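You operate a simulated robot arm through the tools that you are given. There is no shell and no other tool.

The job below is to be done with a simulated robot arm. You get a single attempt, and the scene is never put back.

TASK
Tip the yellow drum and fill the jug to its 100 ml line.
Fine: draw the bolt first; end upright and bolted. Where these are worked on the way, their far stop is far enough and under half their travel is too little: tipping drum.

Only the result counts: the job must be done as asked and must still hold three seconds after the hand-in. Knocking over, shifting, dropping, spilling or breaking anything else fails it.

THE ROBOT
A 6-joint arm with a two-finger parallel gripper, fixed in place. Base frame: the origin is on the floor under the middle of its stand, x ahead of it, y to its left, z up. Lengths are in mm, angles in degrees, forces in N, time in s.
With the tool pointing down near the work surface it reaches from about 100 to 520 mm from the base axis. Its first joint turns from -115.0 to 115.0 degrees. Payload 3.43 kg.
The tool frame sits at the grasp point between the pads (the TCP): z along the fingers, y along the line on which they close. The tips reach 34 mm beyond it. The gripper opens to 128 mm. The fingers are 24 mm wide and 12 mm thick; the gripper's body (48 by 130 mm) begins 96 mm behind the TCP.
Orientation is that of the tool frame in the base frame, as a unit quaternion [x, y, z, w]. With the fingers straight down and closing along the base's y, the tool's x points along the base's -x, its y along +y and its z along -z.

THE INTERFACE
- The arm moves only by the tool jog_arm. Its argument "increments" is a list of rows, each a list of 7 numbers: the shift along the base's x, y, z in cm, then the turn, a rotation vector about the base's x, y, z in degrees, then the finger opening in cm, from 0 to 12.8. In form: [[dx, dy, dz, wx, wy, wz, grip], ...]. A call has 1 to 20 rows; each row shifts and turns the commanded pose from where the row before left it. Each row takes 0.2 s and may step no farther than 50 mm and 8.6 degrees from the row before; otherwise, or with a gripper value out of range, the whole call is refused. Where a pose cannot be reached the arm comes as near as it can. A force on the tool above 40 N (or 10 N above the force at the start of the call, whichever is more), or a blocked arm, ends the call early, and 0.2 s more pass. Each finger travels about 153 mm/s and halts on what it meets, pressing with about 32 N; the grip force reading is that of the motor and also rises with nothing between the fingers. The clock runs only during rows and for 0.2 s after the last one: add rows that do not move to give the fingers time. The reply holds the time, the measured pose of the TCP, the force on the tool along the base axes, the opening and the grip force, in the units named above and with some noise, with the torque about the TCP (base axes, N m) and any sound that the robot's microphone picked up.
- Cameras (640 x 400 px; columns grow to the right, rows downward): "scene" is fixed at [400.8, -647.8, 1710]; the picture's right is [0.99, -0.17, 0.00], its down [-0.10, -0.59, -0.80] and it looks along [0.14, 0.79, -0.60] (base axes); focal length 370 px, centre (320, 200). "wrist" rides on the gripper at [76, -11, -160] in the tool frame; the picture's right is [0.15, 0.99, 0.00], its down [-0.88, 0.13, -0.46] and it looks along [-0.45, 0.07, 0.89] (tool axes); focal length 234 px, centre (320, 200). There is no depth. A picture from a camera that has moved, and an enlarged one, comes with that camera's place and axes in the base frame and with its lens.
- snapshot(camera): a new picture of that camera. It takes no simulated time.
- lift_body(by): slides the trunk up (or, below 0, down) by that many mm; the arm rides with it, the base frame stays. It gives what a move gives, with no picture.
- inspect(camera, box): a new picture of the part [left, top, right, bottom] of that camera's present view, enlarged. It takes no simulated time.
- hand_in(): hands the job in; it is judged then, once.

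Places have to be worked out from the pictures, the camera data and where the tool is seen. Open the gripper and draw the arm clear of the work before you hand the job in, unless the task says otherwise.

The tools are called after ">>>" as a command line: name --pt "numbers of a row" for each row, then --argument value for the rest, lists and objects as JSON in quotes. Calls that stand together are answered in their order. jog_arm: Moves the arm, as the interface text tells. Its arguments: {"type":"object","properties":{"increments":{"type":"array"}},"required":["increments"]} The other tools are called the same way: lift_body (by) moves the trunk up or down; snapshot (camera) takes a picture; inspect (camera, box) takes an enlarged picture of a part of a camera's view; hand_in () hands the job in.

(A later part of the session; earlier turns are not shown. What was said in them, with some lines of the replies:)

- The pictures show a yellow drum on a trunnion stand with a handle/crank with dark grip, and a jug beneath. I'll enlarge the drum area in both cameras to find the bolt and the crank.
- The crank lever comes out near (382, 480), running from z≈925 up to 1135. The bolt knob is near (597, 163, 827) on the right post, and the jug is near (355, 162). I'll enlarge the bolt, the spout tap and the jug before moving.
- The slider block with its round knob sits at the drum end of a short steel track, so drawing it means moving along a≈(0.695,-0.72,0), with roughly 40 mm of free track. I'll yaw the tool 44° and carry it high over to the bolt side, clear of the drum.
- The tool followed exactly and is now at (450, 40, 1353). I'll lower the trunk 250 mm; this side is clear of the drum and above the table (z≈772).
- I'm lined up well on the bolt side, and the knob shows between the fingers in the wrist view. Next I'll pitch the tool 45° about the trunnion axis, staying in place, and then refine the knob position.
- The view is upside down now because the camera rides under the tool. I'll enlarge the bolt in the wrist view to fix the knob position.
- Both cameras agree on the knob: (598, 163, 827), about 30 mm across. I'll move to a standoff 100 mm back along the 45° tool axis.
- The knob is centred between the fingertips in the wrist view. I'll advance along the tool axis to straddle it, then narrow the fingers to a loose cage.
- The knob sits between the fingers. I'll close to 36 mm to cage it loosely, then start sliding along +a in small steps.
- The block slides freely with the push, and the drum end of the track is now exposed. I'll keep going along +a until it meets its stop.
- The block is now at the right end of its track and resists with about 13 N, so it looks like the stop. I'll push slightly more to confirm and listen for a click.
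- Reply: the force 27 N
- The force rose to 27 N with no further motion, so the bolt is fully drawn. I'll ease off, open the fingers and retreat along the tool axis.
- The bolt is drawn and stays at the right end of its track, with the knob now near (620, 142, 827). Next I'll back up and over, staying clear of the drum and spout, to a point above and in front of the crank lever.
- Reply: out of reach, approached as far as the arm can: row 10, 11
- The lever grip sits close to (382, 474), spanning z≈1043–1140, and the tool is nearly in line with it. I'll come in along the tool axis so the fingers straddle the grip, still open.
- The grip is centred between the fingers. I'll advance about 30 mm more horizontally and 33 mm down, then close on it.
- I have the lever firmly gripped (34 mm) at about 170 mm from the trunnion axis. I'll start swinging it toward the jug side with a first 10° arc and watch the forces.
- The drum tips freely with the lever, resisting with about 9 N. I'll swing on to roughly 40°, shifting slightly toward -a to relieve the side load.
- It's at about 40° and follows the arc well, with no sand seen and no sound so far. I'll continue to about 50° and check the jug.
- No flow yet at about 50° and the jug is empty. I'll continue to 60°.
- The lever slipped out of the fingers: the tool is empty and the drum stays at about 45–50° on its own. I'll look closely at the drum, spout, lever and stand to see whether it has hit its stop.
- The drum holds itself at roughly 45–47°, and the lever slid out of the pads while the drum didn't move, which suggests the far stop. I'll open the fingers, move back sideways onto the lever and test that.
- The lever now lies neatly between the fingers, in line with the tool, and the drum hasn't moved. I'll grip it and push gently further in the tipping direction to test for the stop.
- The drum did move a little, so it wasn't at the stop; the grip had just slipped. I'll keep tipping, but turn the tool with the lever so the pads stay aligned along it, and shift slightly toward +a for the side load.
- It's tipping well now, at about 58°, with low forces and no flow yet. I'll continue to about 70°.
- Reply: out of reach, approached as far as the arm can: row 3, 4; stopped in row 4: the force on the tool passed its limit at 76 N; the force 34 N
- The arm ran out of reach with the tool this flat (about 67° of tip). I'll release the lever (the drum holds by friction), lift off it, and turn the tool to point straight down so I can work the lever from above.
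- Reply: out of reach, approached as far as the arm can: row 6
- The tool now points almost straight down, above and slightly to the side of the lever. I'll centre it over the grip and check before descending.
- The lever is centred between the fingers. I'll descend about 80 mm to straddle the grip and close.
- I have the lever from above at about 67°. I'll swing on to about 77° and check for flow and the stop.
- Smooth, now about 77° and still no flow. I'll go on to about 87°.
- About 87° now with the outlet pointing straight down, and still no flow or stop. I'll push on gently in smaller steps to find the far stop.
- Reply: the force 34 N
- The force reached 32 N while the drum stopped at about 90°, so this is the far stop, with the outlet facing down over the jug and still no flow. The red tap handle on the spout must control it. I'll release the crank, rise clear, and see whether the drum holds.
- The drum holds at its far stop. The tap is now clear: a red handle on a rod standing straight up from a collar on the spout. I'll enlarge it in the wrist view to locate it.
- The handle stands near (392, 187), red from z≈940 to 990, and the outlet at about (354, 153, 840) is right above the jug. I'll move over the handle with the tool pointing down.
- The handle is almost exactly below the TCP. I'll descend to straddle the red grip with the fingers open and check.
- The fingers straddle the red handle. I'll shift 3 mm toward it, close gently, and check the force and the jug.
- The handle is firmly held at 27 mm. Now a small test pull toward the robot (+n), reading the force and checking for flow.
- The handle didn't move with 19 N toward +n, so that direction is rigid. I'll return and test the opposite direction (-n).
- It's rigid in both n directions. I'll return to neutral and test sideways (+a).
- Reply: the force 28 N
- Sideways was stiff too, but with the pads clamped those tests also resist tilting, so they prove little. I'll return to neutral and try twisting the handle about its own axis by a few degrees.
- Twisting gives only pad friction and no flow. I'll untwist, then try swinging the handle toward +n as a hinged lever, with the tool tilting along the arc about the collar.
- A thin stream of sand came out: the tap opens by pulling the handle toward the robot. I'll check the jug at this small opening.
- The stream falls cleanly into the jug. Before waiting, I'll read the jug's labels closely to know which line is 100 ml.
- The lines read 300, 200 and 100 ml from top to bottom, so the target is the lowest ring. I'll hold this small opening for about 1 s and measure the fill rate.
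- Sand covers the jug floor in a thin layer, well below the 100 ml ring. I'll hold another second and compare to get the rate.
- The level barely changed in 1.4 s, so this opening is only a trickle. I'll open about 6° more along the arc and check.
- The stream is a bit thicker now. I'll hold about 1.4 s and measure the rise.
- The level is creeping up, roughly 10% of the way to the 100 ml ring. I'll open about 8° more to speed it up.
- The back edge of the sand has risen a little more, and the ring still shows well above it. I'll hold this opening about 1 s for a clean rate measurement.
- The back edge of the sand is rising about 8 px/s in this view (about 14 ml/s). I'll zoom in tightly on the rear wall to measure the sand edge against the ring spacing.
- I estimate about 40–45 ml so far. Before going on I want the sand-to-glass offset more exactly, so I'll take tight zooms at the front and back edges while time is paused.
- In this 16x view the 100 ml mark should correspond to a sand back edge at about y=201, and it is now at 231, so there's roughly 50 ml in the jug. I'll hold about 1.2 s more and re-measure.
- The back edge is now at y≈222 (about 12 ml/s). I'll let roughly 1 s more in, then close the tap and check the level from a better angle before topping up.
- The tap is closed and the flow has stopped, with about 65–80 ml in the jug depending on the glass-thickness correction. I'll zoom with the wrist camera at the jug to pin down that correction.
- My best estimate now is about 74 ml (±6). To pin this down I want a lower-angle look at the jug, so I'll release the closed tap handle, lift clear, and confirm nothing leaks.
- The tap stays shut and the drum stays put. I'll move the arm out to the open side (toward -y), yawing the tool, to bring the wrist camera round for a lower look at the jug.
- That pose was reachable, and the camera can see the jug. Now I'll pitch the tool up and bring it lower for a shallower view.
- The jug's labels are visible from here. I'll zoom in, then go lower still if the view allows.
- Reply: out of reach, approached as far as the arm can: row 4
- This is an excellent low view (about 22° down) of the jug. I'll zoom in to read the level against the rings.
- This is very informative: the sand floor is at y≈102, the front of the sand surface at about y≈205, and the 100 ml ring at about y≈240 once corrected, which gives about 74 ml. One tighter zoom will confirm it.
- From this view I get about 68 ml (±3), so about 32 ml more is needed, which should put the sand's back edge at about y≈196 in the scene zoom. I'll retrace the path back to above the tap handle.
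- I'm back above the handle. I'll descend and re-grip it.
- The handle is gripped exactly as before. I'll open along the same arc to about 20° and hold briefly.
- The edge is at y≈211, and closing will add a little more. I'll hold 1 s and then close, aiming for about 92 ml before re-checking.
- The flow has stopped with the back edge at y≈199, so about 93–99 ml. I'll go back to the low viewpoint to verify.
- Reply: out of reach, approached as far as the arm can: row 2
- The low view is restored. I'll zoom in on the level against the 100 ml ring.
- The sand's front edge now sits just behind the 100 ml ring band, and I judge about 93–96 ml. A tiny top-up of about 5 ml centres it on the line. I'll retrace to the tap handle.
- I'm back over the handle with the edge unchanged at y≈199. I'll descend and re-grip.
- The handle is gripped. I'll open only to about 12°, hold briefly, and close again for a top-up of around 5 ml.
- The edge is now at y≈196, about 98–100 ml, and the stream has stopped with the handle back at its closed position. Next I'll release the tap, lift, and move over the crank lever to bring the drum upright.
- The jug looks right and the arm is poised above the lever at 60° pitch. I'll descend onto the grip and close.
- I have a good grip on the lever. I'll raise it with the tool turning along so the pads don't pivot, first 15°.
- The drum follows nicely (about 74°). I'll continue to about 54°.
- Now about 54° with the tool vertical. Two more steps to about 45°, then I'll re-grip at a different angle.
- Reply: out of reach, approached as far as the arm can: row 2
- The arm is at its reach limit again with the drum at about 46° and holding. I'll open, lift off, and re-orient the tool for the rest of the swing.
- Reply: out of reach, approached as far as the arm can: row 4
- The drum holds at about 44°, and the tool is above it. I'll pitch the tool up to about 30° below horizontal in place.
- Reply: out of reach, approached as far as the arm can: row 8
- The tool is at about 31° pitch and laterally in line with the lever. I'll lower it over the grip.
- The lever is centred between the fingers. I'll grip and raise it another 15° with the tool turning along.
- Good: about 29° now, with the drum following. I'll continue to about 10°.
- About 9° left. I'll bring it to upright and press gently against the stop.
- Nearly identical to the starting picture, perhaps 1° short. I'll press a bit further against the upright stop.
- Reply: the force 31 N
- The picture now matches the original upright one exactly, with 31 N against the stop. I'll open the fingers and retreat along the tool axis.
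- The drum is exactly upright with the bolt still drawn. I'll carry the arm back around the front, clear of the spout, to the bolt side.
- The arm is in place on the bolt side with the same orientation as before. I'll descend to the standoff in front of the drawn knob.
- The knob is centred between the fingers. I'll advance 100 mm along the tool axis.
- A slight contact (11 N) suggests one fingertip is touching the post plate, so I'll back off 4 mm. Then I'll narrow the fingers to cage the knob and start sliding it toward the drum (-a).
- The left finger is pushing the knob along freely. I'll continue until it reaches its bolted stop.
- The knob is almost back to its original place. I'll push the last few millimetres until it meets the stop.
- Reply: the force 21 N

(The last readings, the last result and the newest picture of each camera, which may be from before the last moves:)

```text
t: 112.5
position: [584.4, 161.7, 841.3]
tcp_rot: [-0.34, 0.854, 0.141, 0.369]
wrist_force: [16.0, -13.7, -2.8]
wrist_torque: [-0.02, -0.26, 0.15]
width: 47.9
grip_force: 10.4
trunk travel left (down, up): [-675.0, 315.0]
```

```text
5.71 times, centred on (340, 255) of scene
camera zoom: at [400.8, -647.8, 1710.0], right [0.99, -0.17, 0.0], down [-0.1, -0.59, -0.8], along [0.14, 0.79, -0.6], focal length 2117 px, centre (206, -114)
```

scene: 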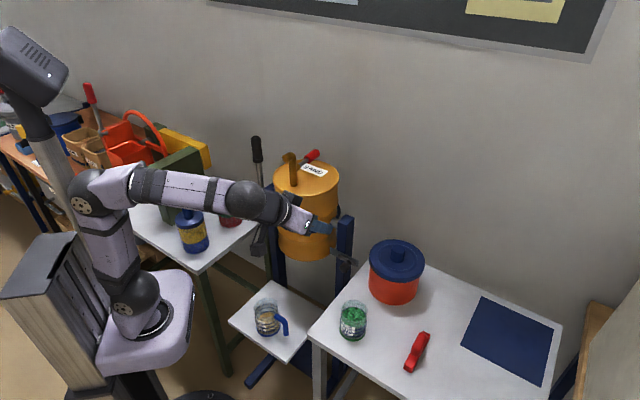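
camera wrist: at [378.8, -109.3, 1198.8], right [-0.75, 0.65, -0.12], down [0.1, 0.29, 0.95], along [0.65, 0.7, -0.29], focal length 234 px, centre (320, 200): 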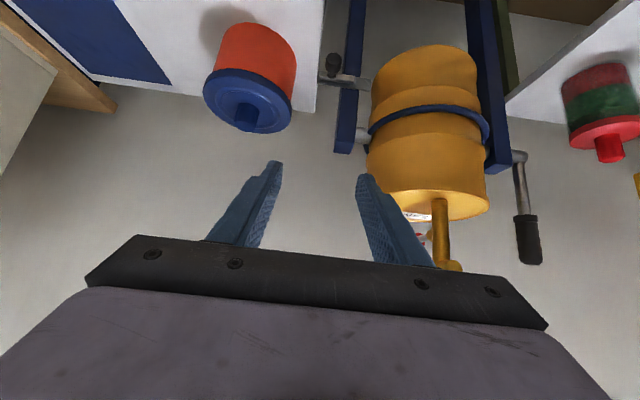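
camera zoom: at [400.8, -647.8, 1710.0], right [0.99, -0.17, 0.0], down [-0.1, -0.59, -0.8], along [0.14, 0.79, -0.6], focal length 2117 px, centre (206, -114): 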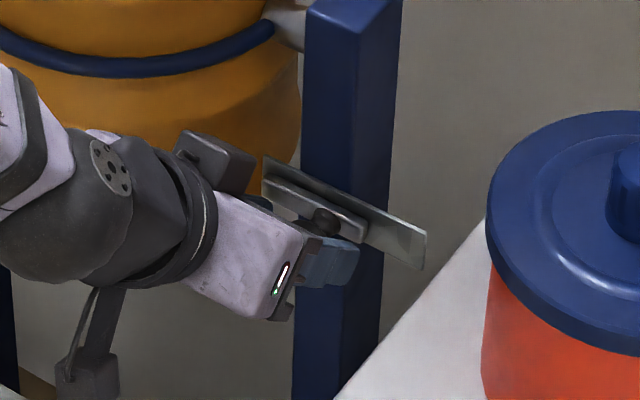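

The resisting force of 21 N shows the bolt is home at its stop. I'll ease off, open the fingers, and retreat along the tool axis.

>>> jog_arm --pt "0.25 -0.25 0 0 0 0 5.5" --pt "0.15 -0.15 0 0 0 0 6.5" --pt "0 0 0 0 0 0 6.5" --pt "-1.33 -1.245 1.71 0 0 0 6.5" --pt "-1.33 -1.245 1.71 0 0 0 6.5" --pt "-1.33 -1.245 1.71 0 0 0 6.5" --pt "-1.33 -1.245 1.71 0 0 0 6.5" --pt "-1.33 -1.245 1.71 0 0 0 6.5"

>>> inspect --camera "wrist" --box '[240, 80, 400, 240]'

>>> inspect --camera "scene" --box '[320, 235, 370, 285]'

```text
t: 114.2
position: [516.3, 98.0, 926.6]
tcp_rot: [-0.342, 0.853, 0.142, 0.368]
wrist_force: [0.1, 0.2, 0.3]
wrist_torque: [0.0, -0.02, -0.02]
width: 65.2
grip_force: 0.0
trunk travel left (down, up): [-675.0, 315.0]
```

```text
2.50 times, centred on (320, 160) of wrist
camera zoom: at [401.8, -25.9, 982.7], right [-0.75, 0.65, -0.11], down [0.1, 0.29, 0.95], along [0.65, 0.7, -0.29], focal length 585 px, centre (320, 300)
```

zoom: 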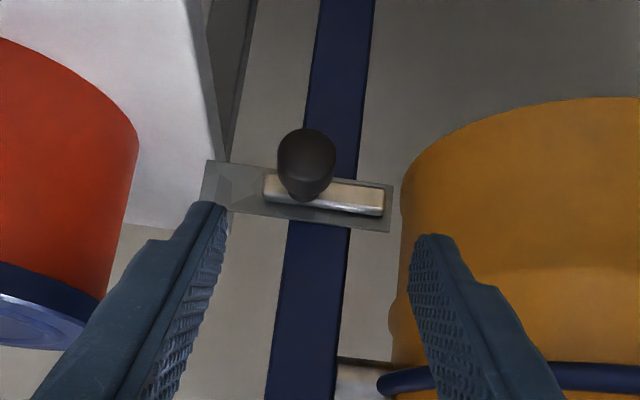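

```text
8.00 times, centred on (345, 260) of scene
camera zoom: at [400.8, -647.8, 1710.0], right [0.99, -0.17, 0.0], down [-0.1, -0.59, -0.8], along [0.14, 0.79, -0.6], focal length 2964 px, centre (120, -280)
```

zoom: 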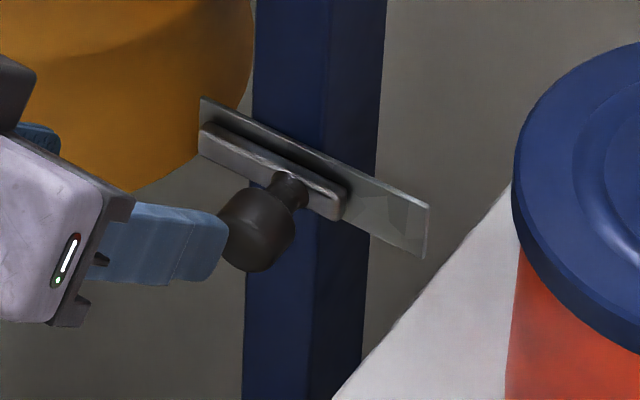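

The bolt is back exactly where it started. On the way out I'll take one last low look at the jug level from the clear side.

>>> jog_arm --pt "-2.4 -2.5 2.5 0 0 0 6.5" --pt "-2.4 -2.5 2.5 0 0 0 6.5" --pt "-2.4 -2.5 2.5 0 0 0 5.0" --pt "-2.4 -2.5 2.5 0 0 0 4.0" --pt "-1.43 -0.83 -2.5 0 0 4 4.0" --pt "-1.43 -0.83 -2.5 0 0 4 4.0" --pt "-1.43 -0.83 -2.5 0 0 4 4.0" --pt "-1.43 -0.83 -2.5 0 0 4 4.0" --pt "-1.43 -0.83 -2.5 0 0 4 4.0" --pt "-1.43 -0.83 -2.5 0 0 4 4.0" --pt "-1.43 -0.83 -2.5 0 0 4 4.0" --pt "0 0 -4 5.7 -1.85 0 4.0" --pt "0 0 -4 0 0 0 4.0"

>>> snapshot --camera "wrist"

>>> snapshot --camera "scene"

```text
t: 117.0
position: [321.4, -60.9, 772.1]
tcp_rot: [-0.525, 0.727, 0.255, 0.362]
wrist_force: [-0.5, 0.7, -0.3]
wrist_torque: [-0.01, 0.0, -0.01]
width: 39.9
grip_force: 0.1
trunk travel left (down, up): [-675.0, 315.0]
```

```text
taken
camera wrist: at [276.6, -229.3, 809.9], right [-0.96, 0.23, -0.12], down [-0.08, 0.21, 0.97], along [0.25, 0.95, -0.18], focal length 234 px, centre (320, 200)
```

wrist: 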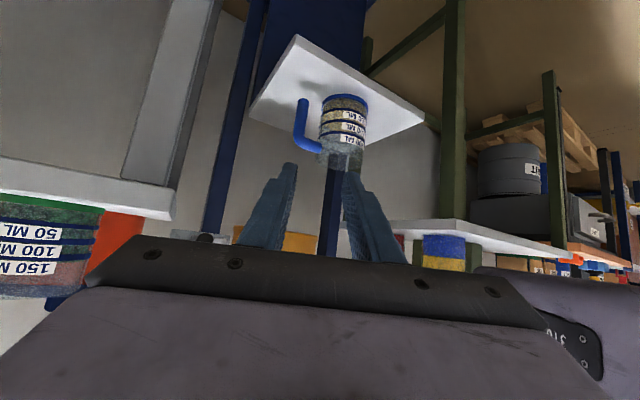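

```text
taken
```

scene: 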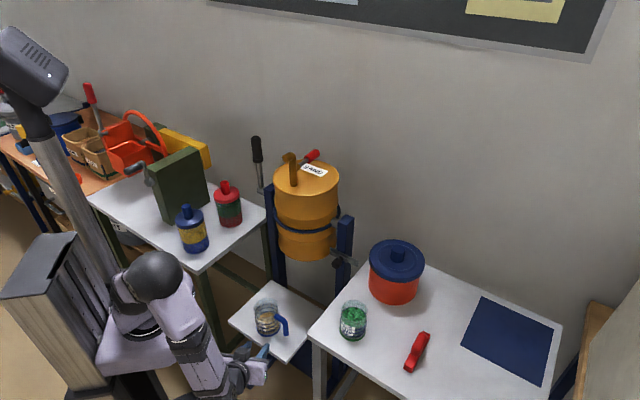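

I'll zoom on the jug from here (about 27° down) and with the scene camera.

>>> inspect --camera "wrist" --box '[335, 92, 353, 115]'

>>> inspect --camera "wrist" --box '[316, 90, 372, 125]'

>>> inspect --camera "scene" --box '[264, 309, 274, 316]'

```text
16.00 times, centred on (344, 104) of wrist
camera zoom: at [276.6, -229.3, 809.9], right [-0.96, 0.23, -0.12], down [-0.08, 0.21, 0.97], along [0.25, 0.95, -0.18], focal length 3747 px, centre (-64, 1744)
```

zoom: 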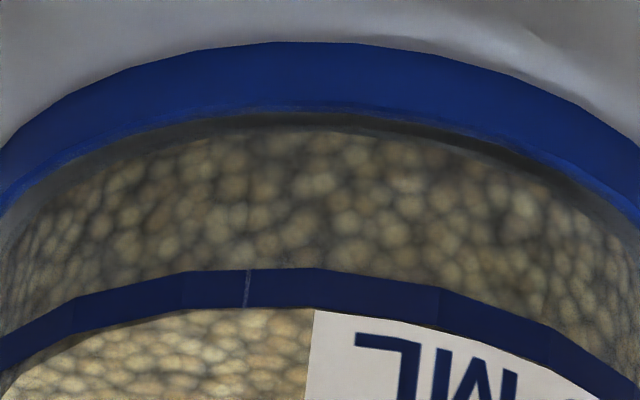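

```text
11.43 times, centred on (344, 108) of wrist
camera zoom: at [276.6, -229.3, 809.9], right [-0.96, 0.23, -0.12], down [-0.08, 0.21, 0.97], along [0.25, 0.95, -0.18], focal length 2676 px, centre (46, 1257)
```

zoom: 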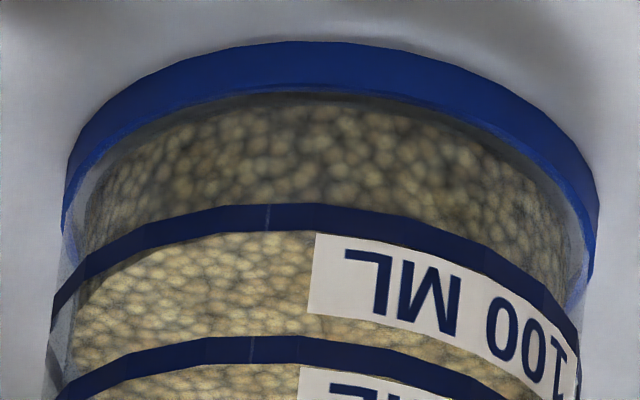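

```text
16.00 times, centred on (269, 312) of scene
camera zoom: at [400.8, -647.8, 1710.0], right [0.99, -0.17, 0.0], down [-0.1, -0.59, -0.8], along [0.14, 0.79, -0.6], focal length 5928 px, centre (1136, -1600)
```

zoom: 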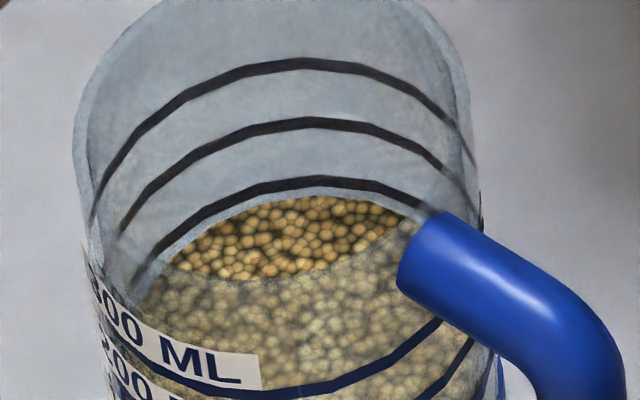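

The sand edge sits right on the 100 ml ring, with the back edge steady at y≈196, so about 98–100 ml. I'll raise the arm well clear with the gripper open and do a final check.

>>> jog_arm --pt "0 -1.0 4 -5.7 1.85 0 6.0" --pt "0 -1.0 4 0 0 0 8.0" --pt "0 -1.0 4 -6.0 1.95 0 10.0" --pt "0 0 4 -6.0 1.95 0 10.0" --pt "0 0 4 -6.0 1.95 0 10.0" --pt "0 0 4 -6.0 1.95 0 10.0" --pt "0 0 4 0 0 0 10.0" --pt "0 0 4 0 0 0 10.0" --pt "0 0 0 0 0 0 10.0"

>>> snapshot --camera "scene"

>>> inspect --camera "scene" --box '[220, 120, 380, 220]'

>>> inspect --camera "scene" --box '[320, 235, 370, 285]'

>>> inspect --camera "scene" --box '[240, 290, 300, 345]'

```text
t: 119.0
position: [319.6, -90.3, 1091.9]
tcp_rot: [-0.577, 0.796, 0.104, 0.153]
wrist_force: [0.2, -0.4, 0.0]
wrist_torque: [-0.03, -0.01, -0.03]
width: 100.2
grip_force: 0.0
trunk travel left (down, up): [-675.0, 315.0]
```

```text
taken
```

scene: 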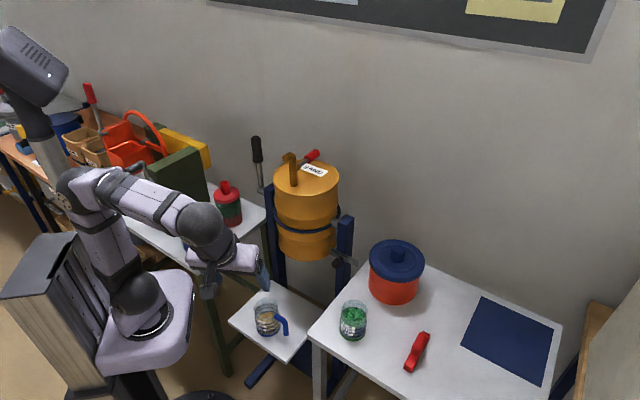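

```text
4.00 times, centred on (300, 170) of scene
camera zoom: at [400.8, -647.8, 1710.0], right [0.99, -0.17, 0.0], down [-0.1, -0.59, -0.8], along [0.14, 0.79, -0.6], focal length 1482 px, centre (400, 320)
```

zoom: 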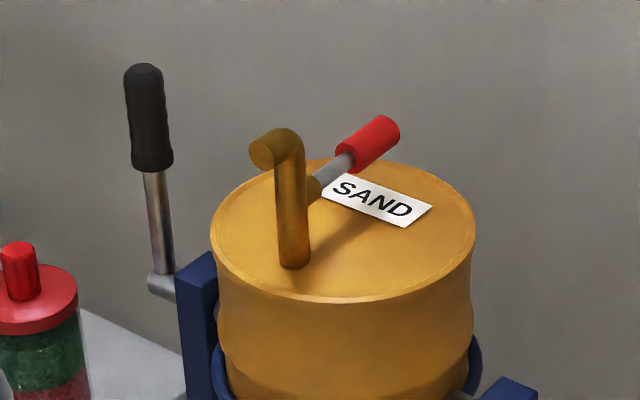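

```text
8.00 times, centred on (345, 260) of scene
camera zoom: at [400.8, -647.8, 1710.0], right [0.99, -0.17, 0.0], down [-0.1, -0.59, -0.8], along [0.14, 0.79, -0.6], focal length 2964 px, centre (120, -280)
```

zoom: 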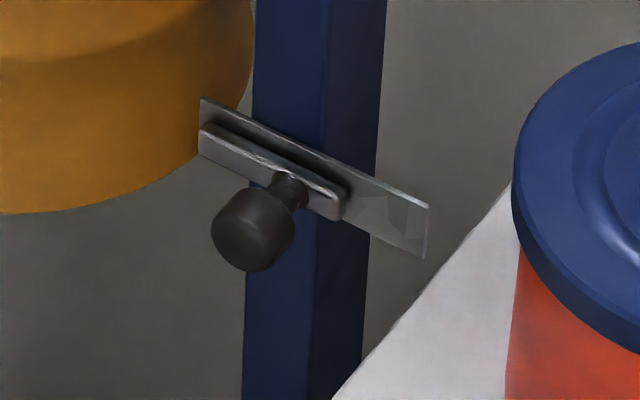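

```text
7.27 times, centred on (270, 318) of scene
camera zoom: at [400.8, -647.8, 1710.0], right [0.99, -0.17, 0.0], down [-0.1, -0.59, -0.8], along [0.14, 0.79, -0.6], focal length 2694 px, centre (684, -654)
```

zoom: 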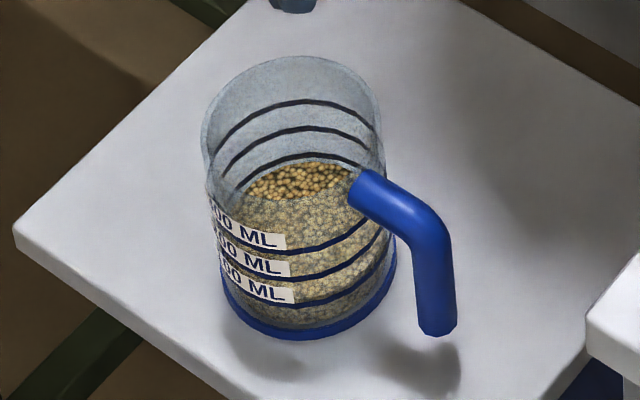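

The drum is upright, the bolt is home exactly where it started, and the tap is closed. The jug hasn't moved and is filled to its 100 ml line, nothing is spilled, and the arm is clear with the gripper open. I'm handing the job in.

>>> hand_in

```text
The job is handed in.
```

I filled the jug to its 100 ml line as closely as I could read it (about 98–100 ml, give or take 4), and I've handed the job in. I haven't been told the verdict.

- **Bolt:** I drew it to its stop before tipping. At the end I pushed it back until it met its stop, and it looks the same as in the starting picture.
- **Drum:** I tipped it to its far stop, about 90°, to pour, then brought it back against its upright stop. The lever slipped out of the gripper once on the way down. The drum held still, so I took hold of it again.
- **Tap:** Tipping alone gave no flow. The sand only ran when I pulled the red handle on the spout, so I used that to control the fill. It is closed again, in its original position.
- **Level:** The 100 ml mark is the lowest of the jug's three lines (100, 200 and 300). I filled in stages and checked from a low angle. From there the sand's edge is hidden behind the ring itself, which limits how closely I could read it.

In the last pictures nothing was spilled, knocked or moved, and the arm was clear with the gripper open.
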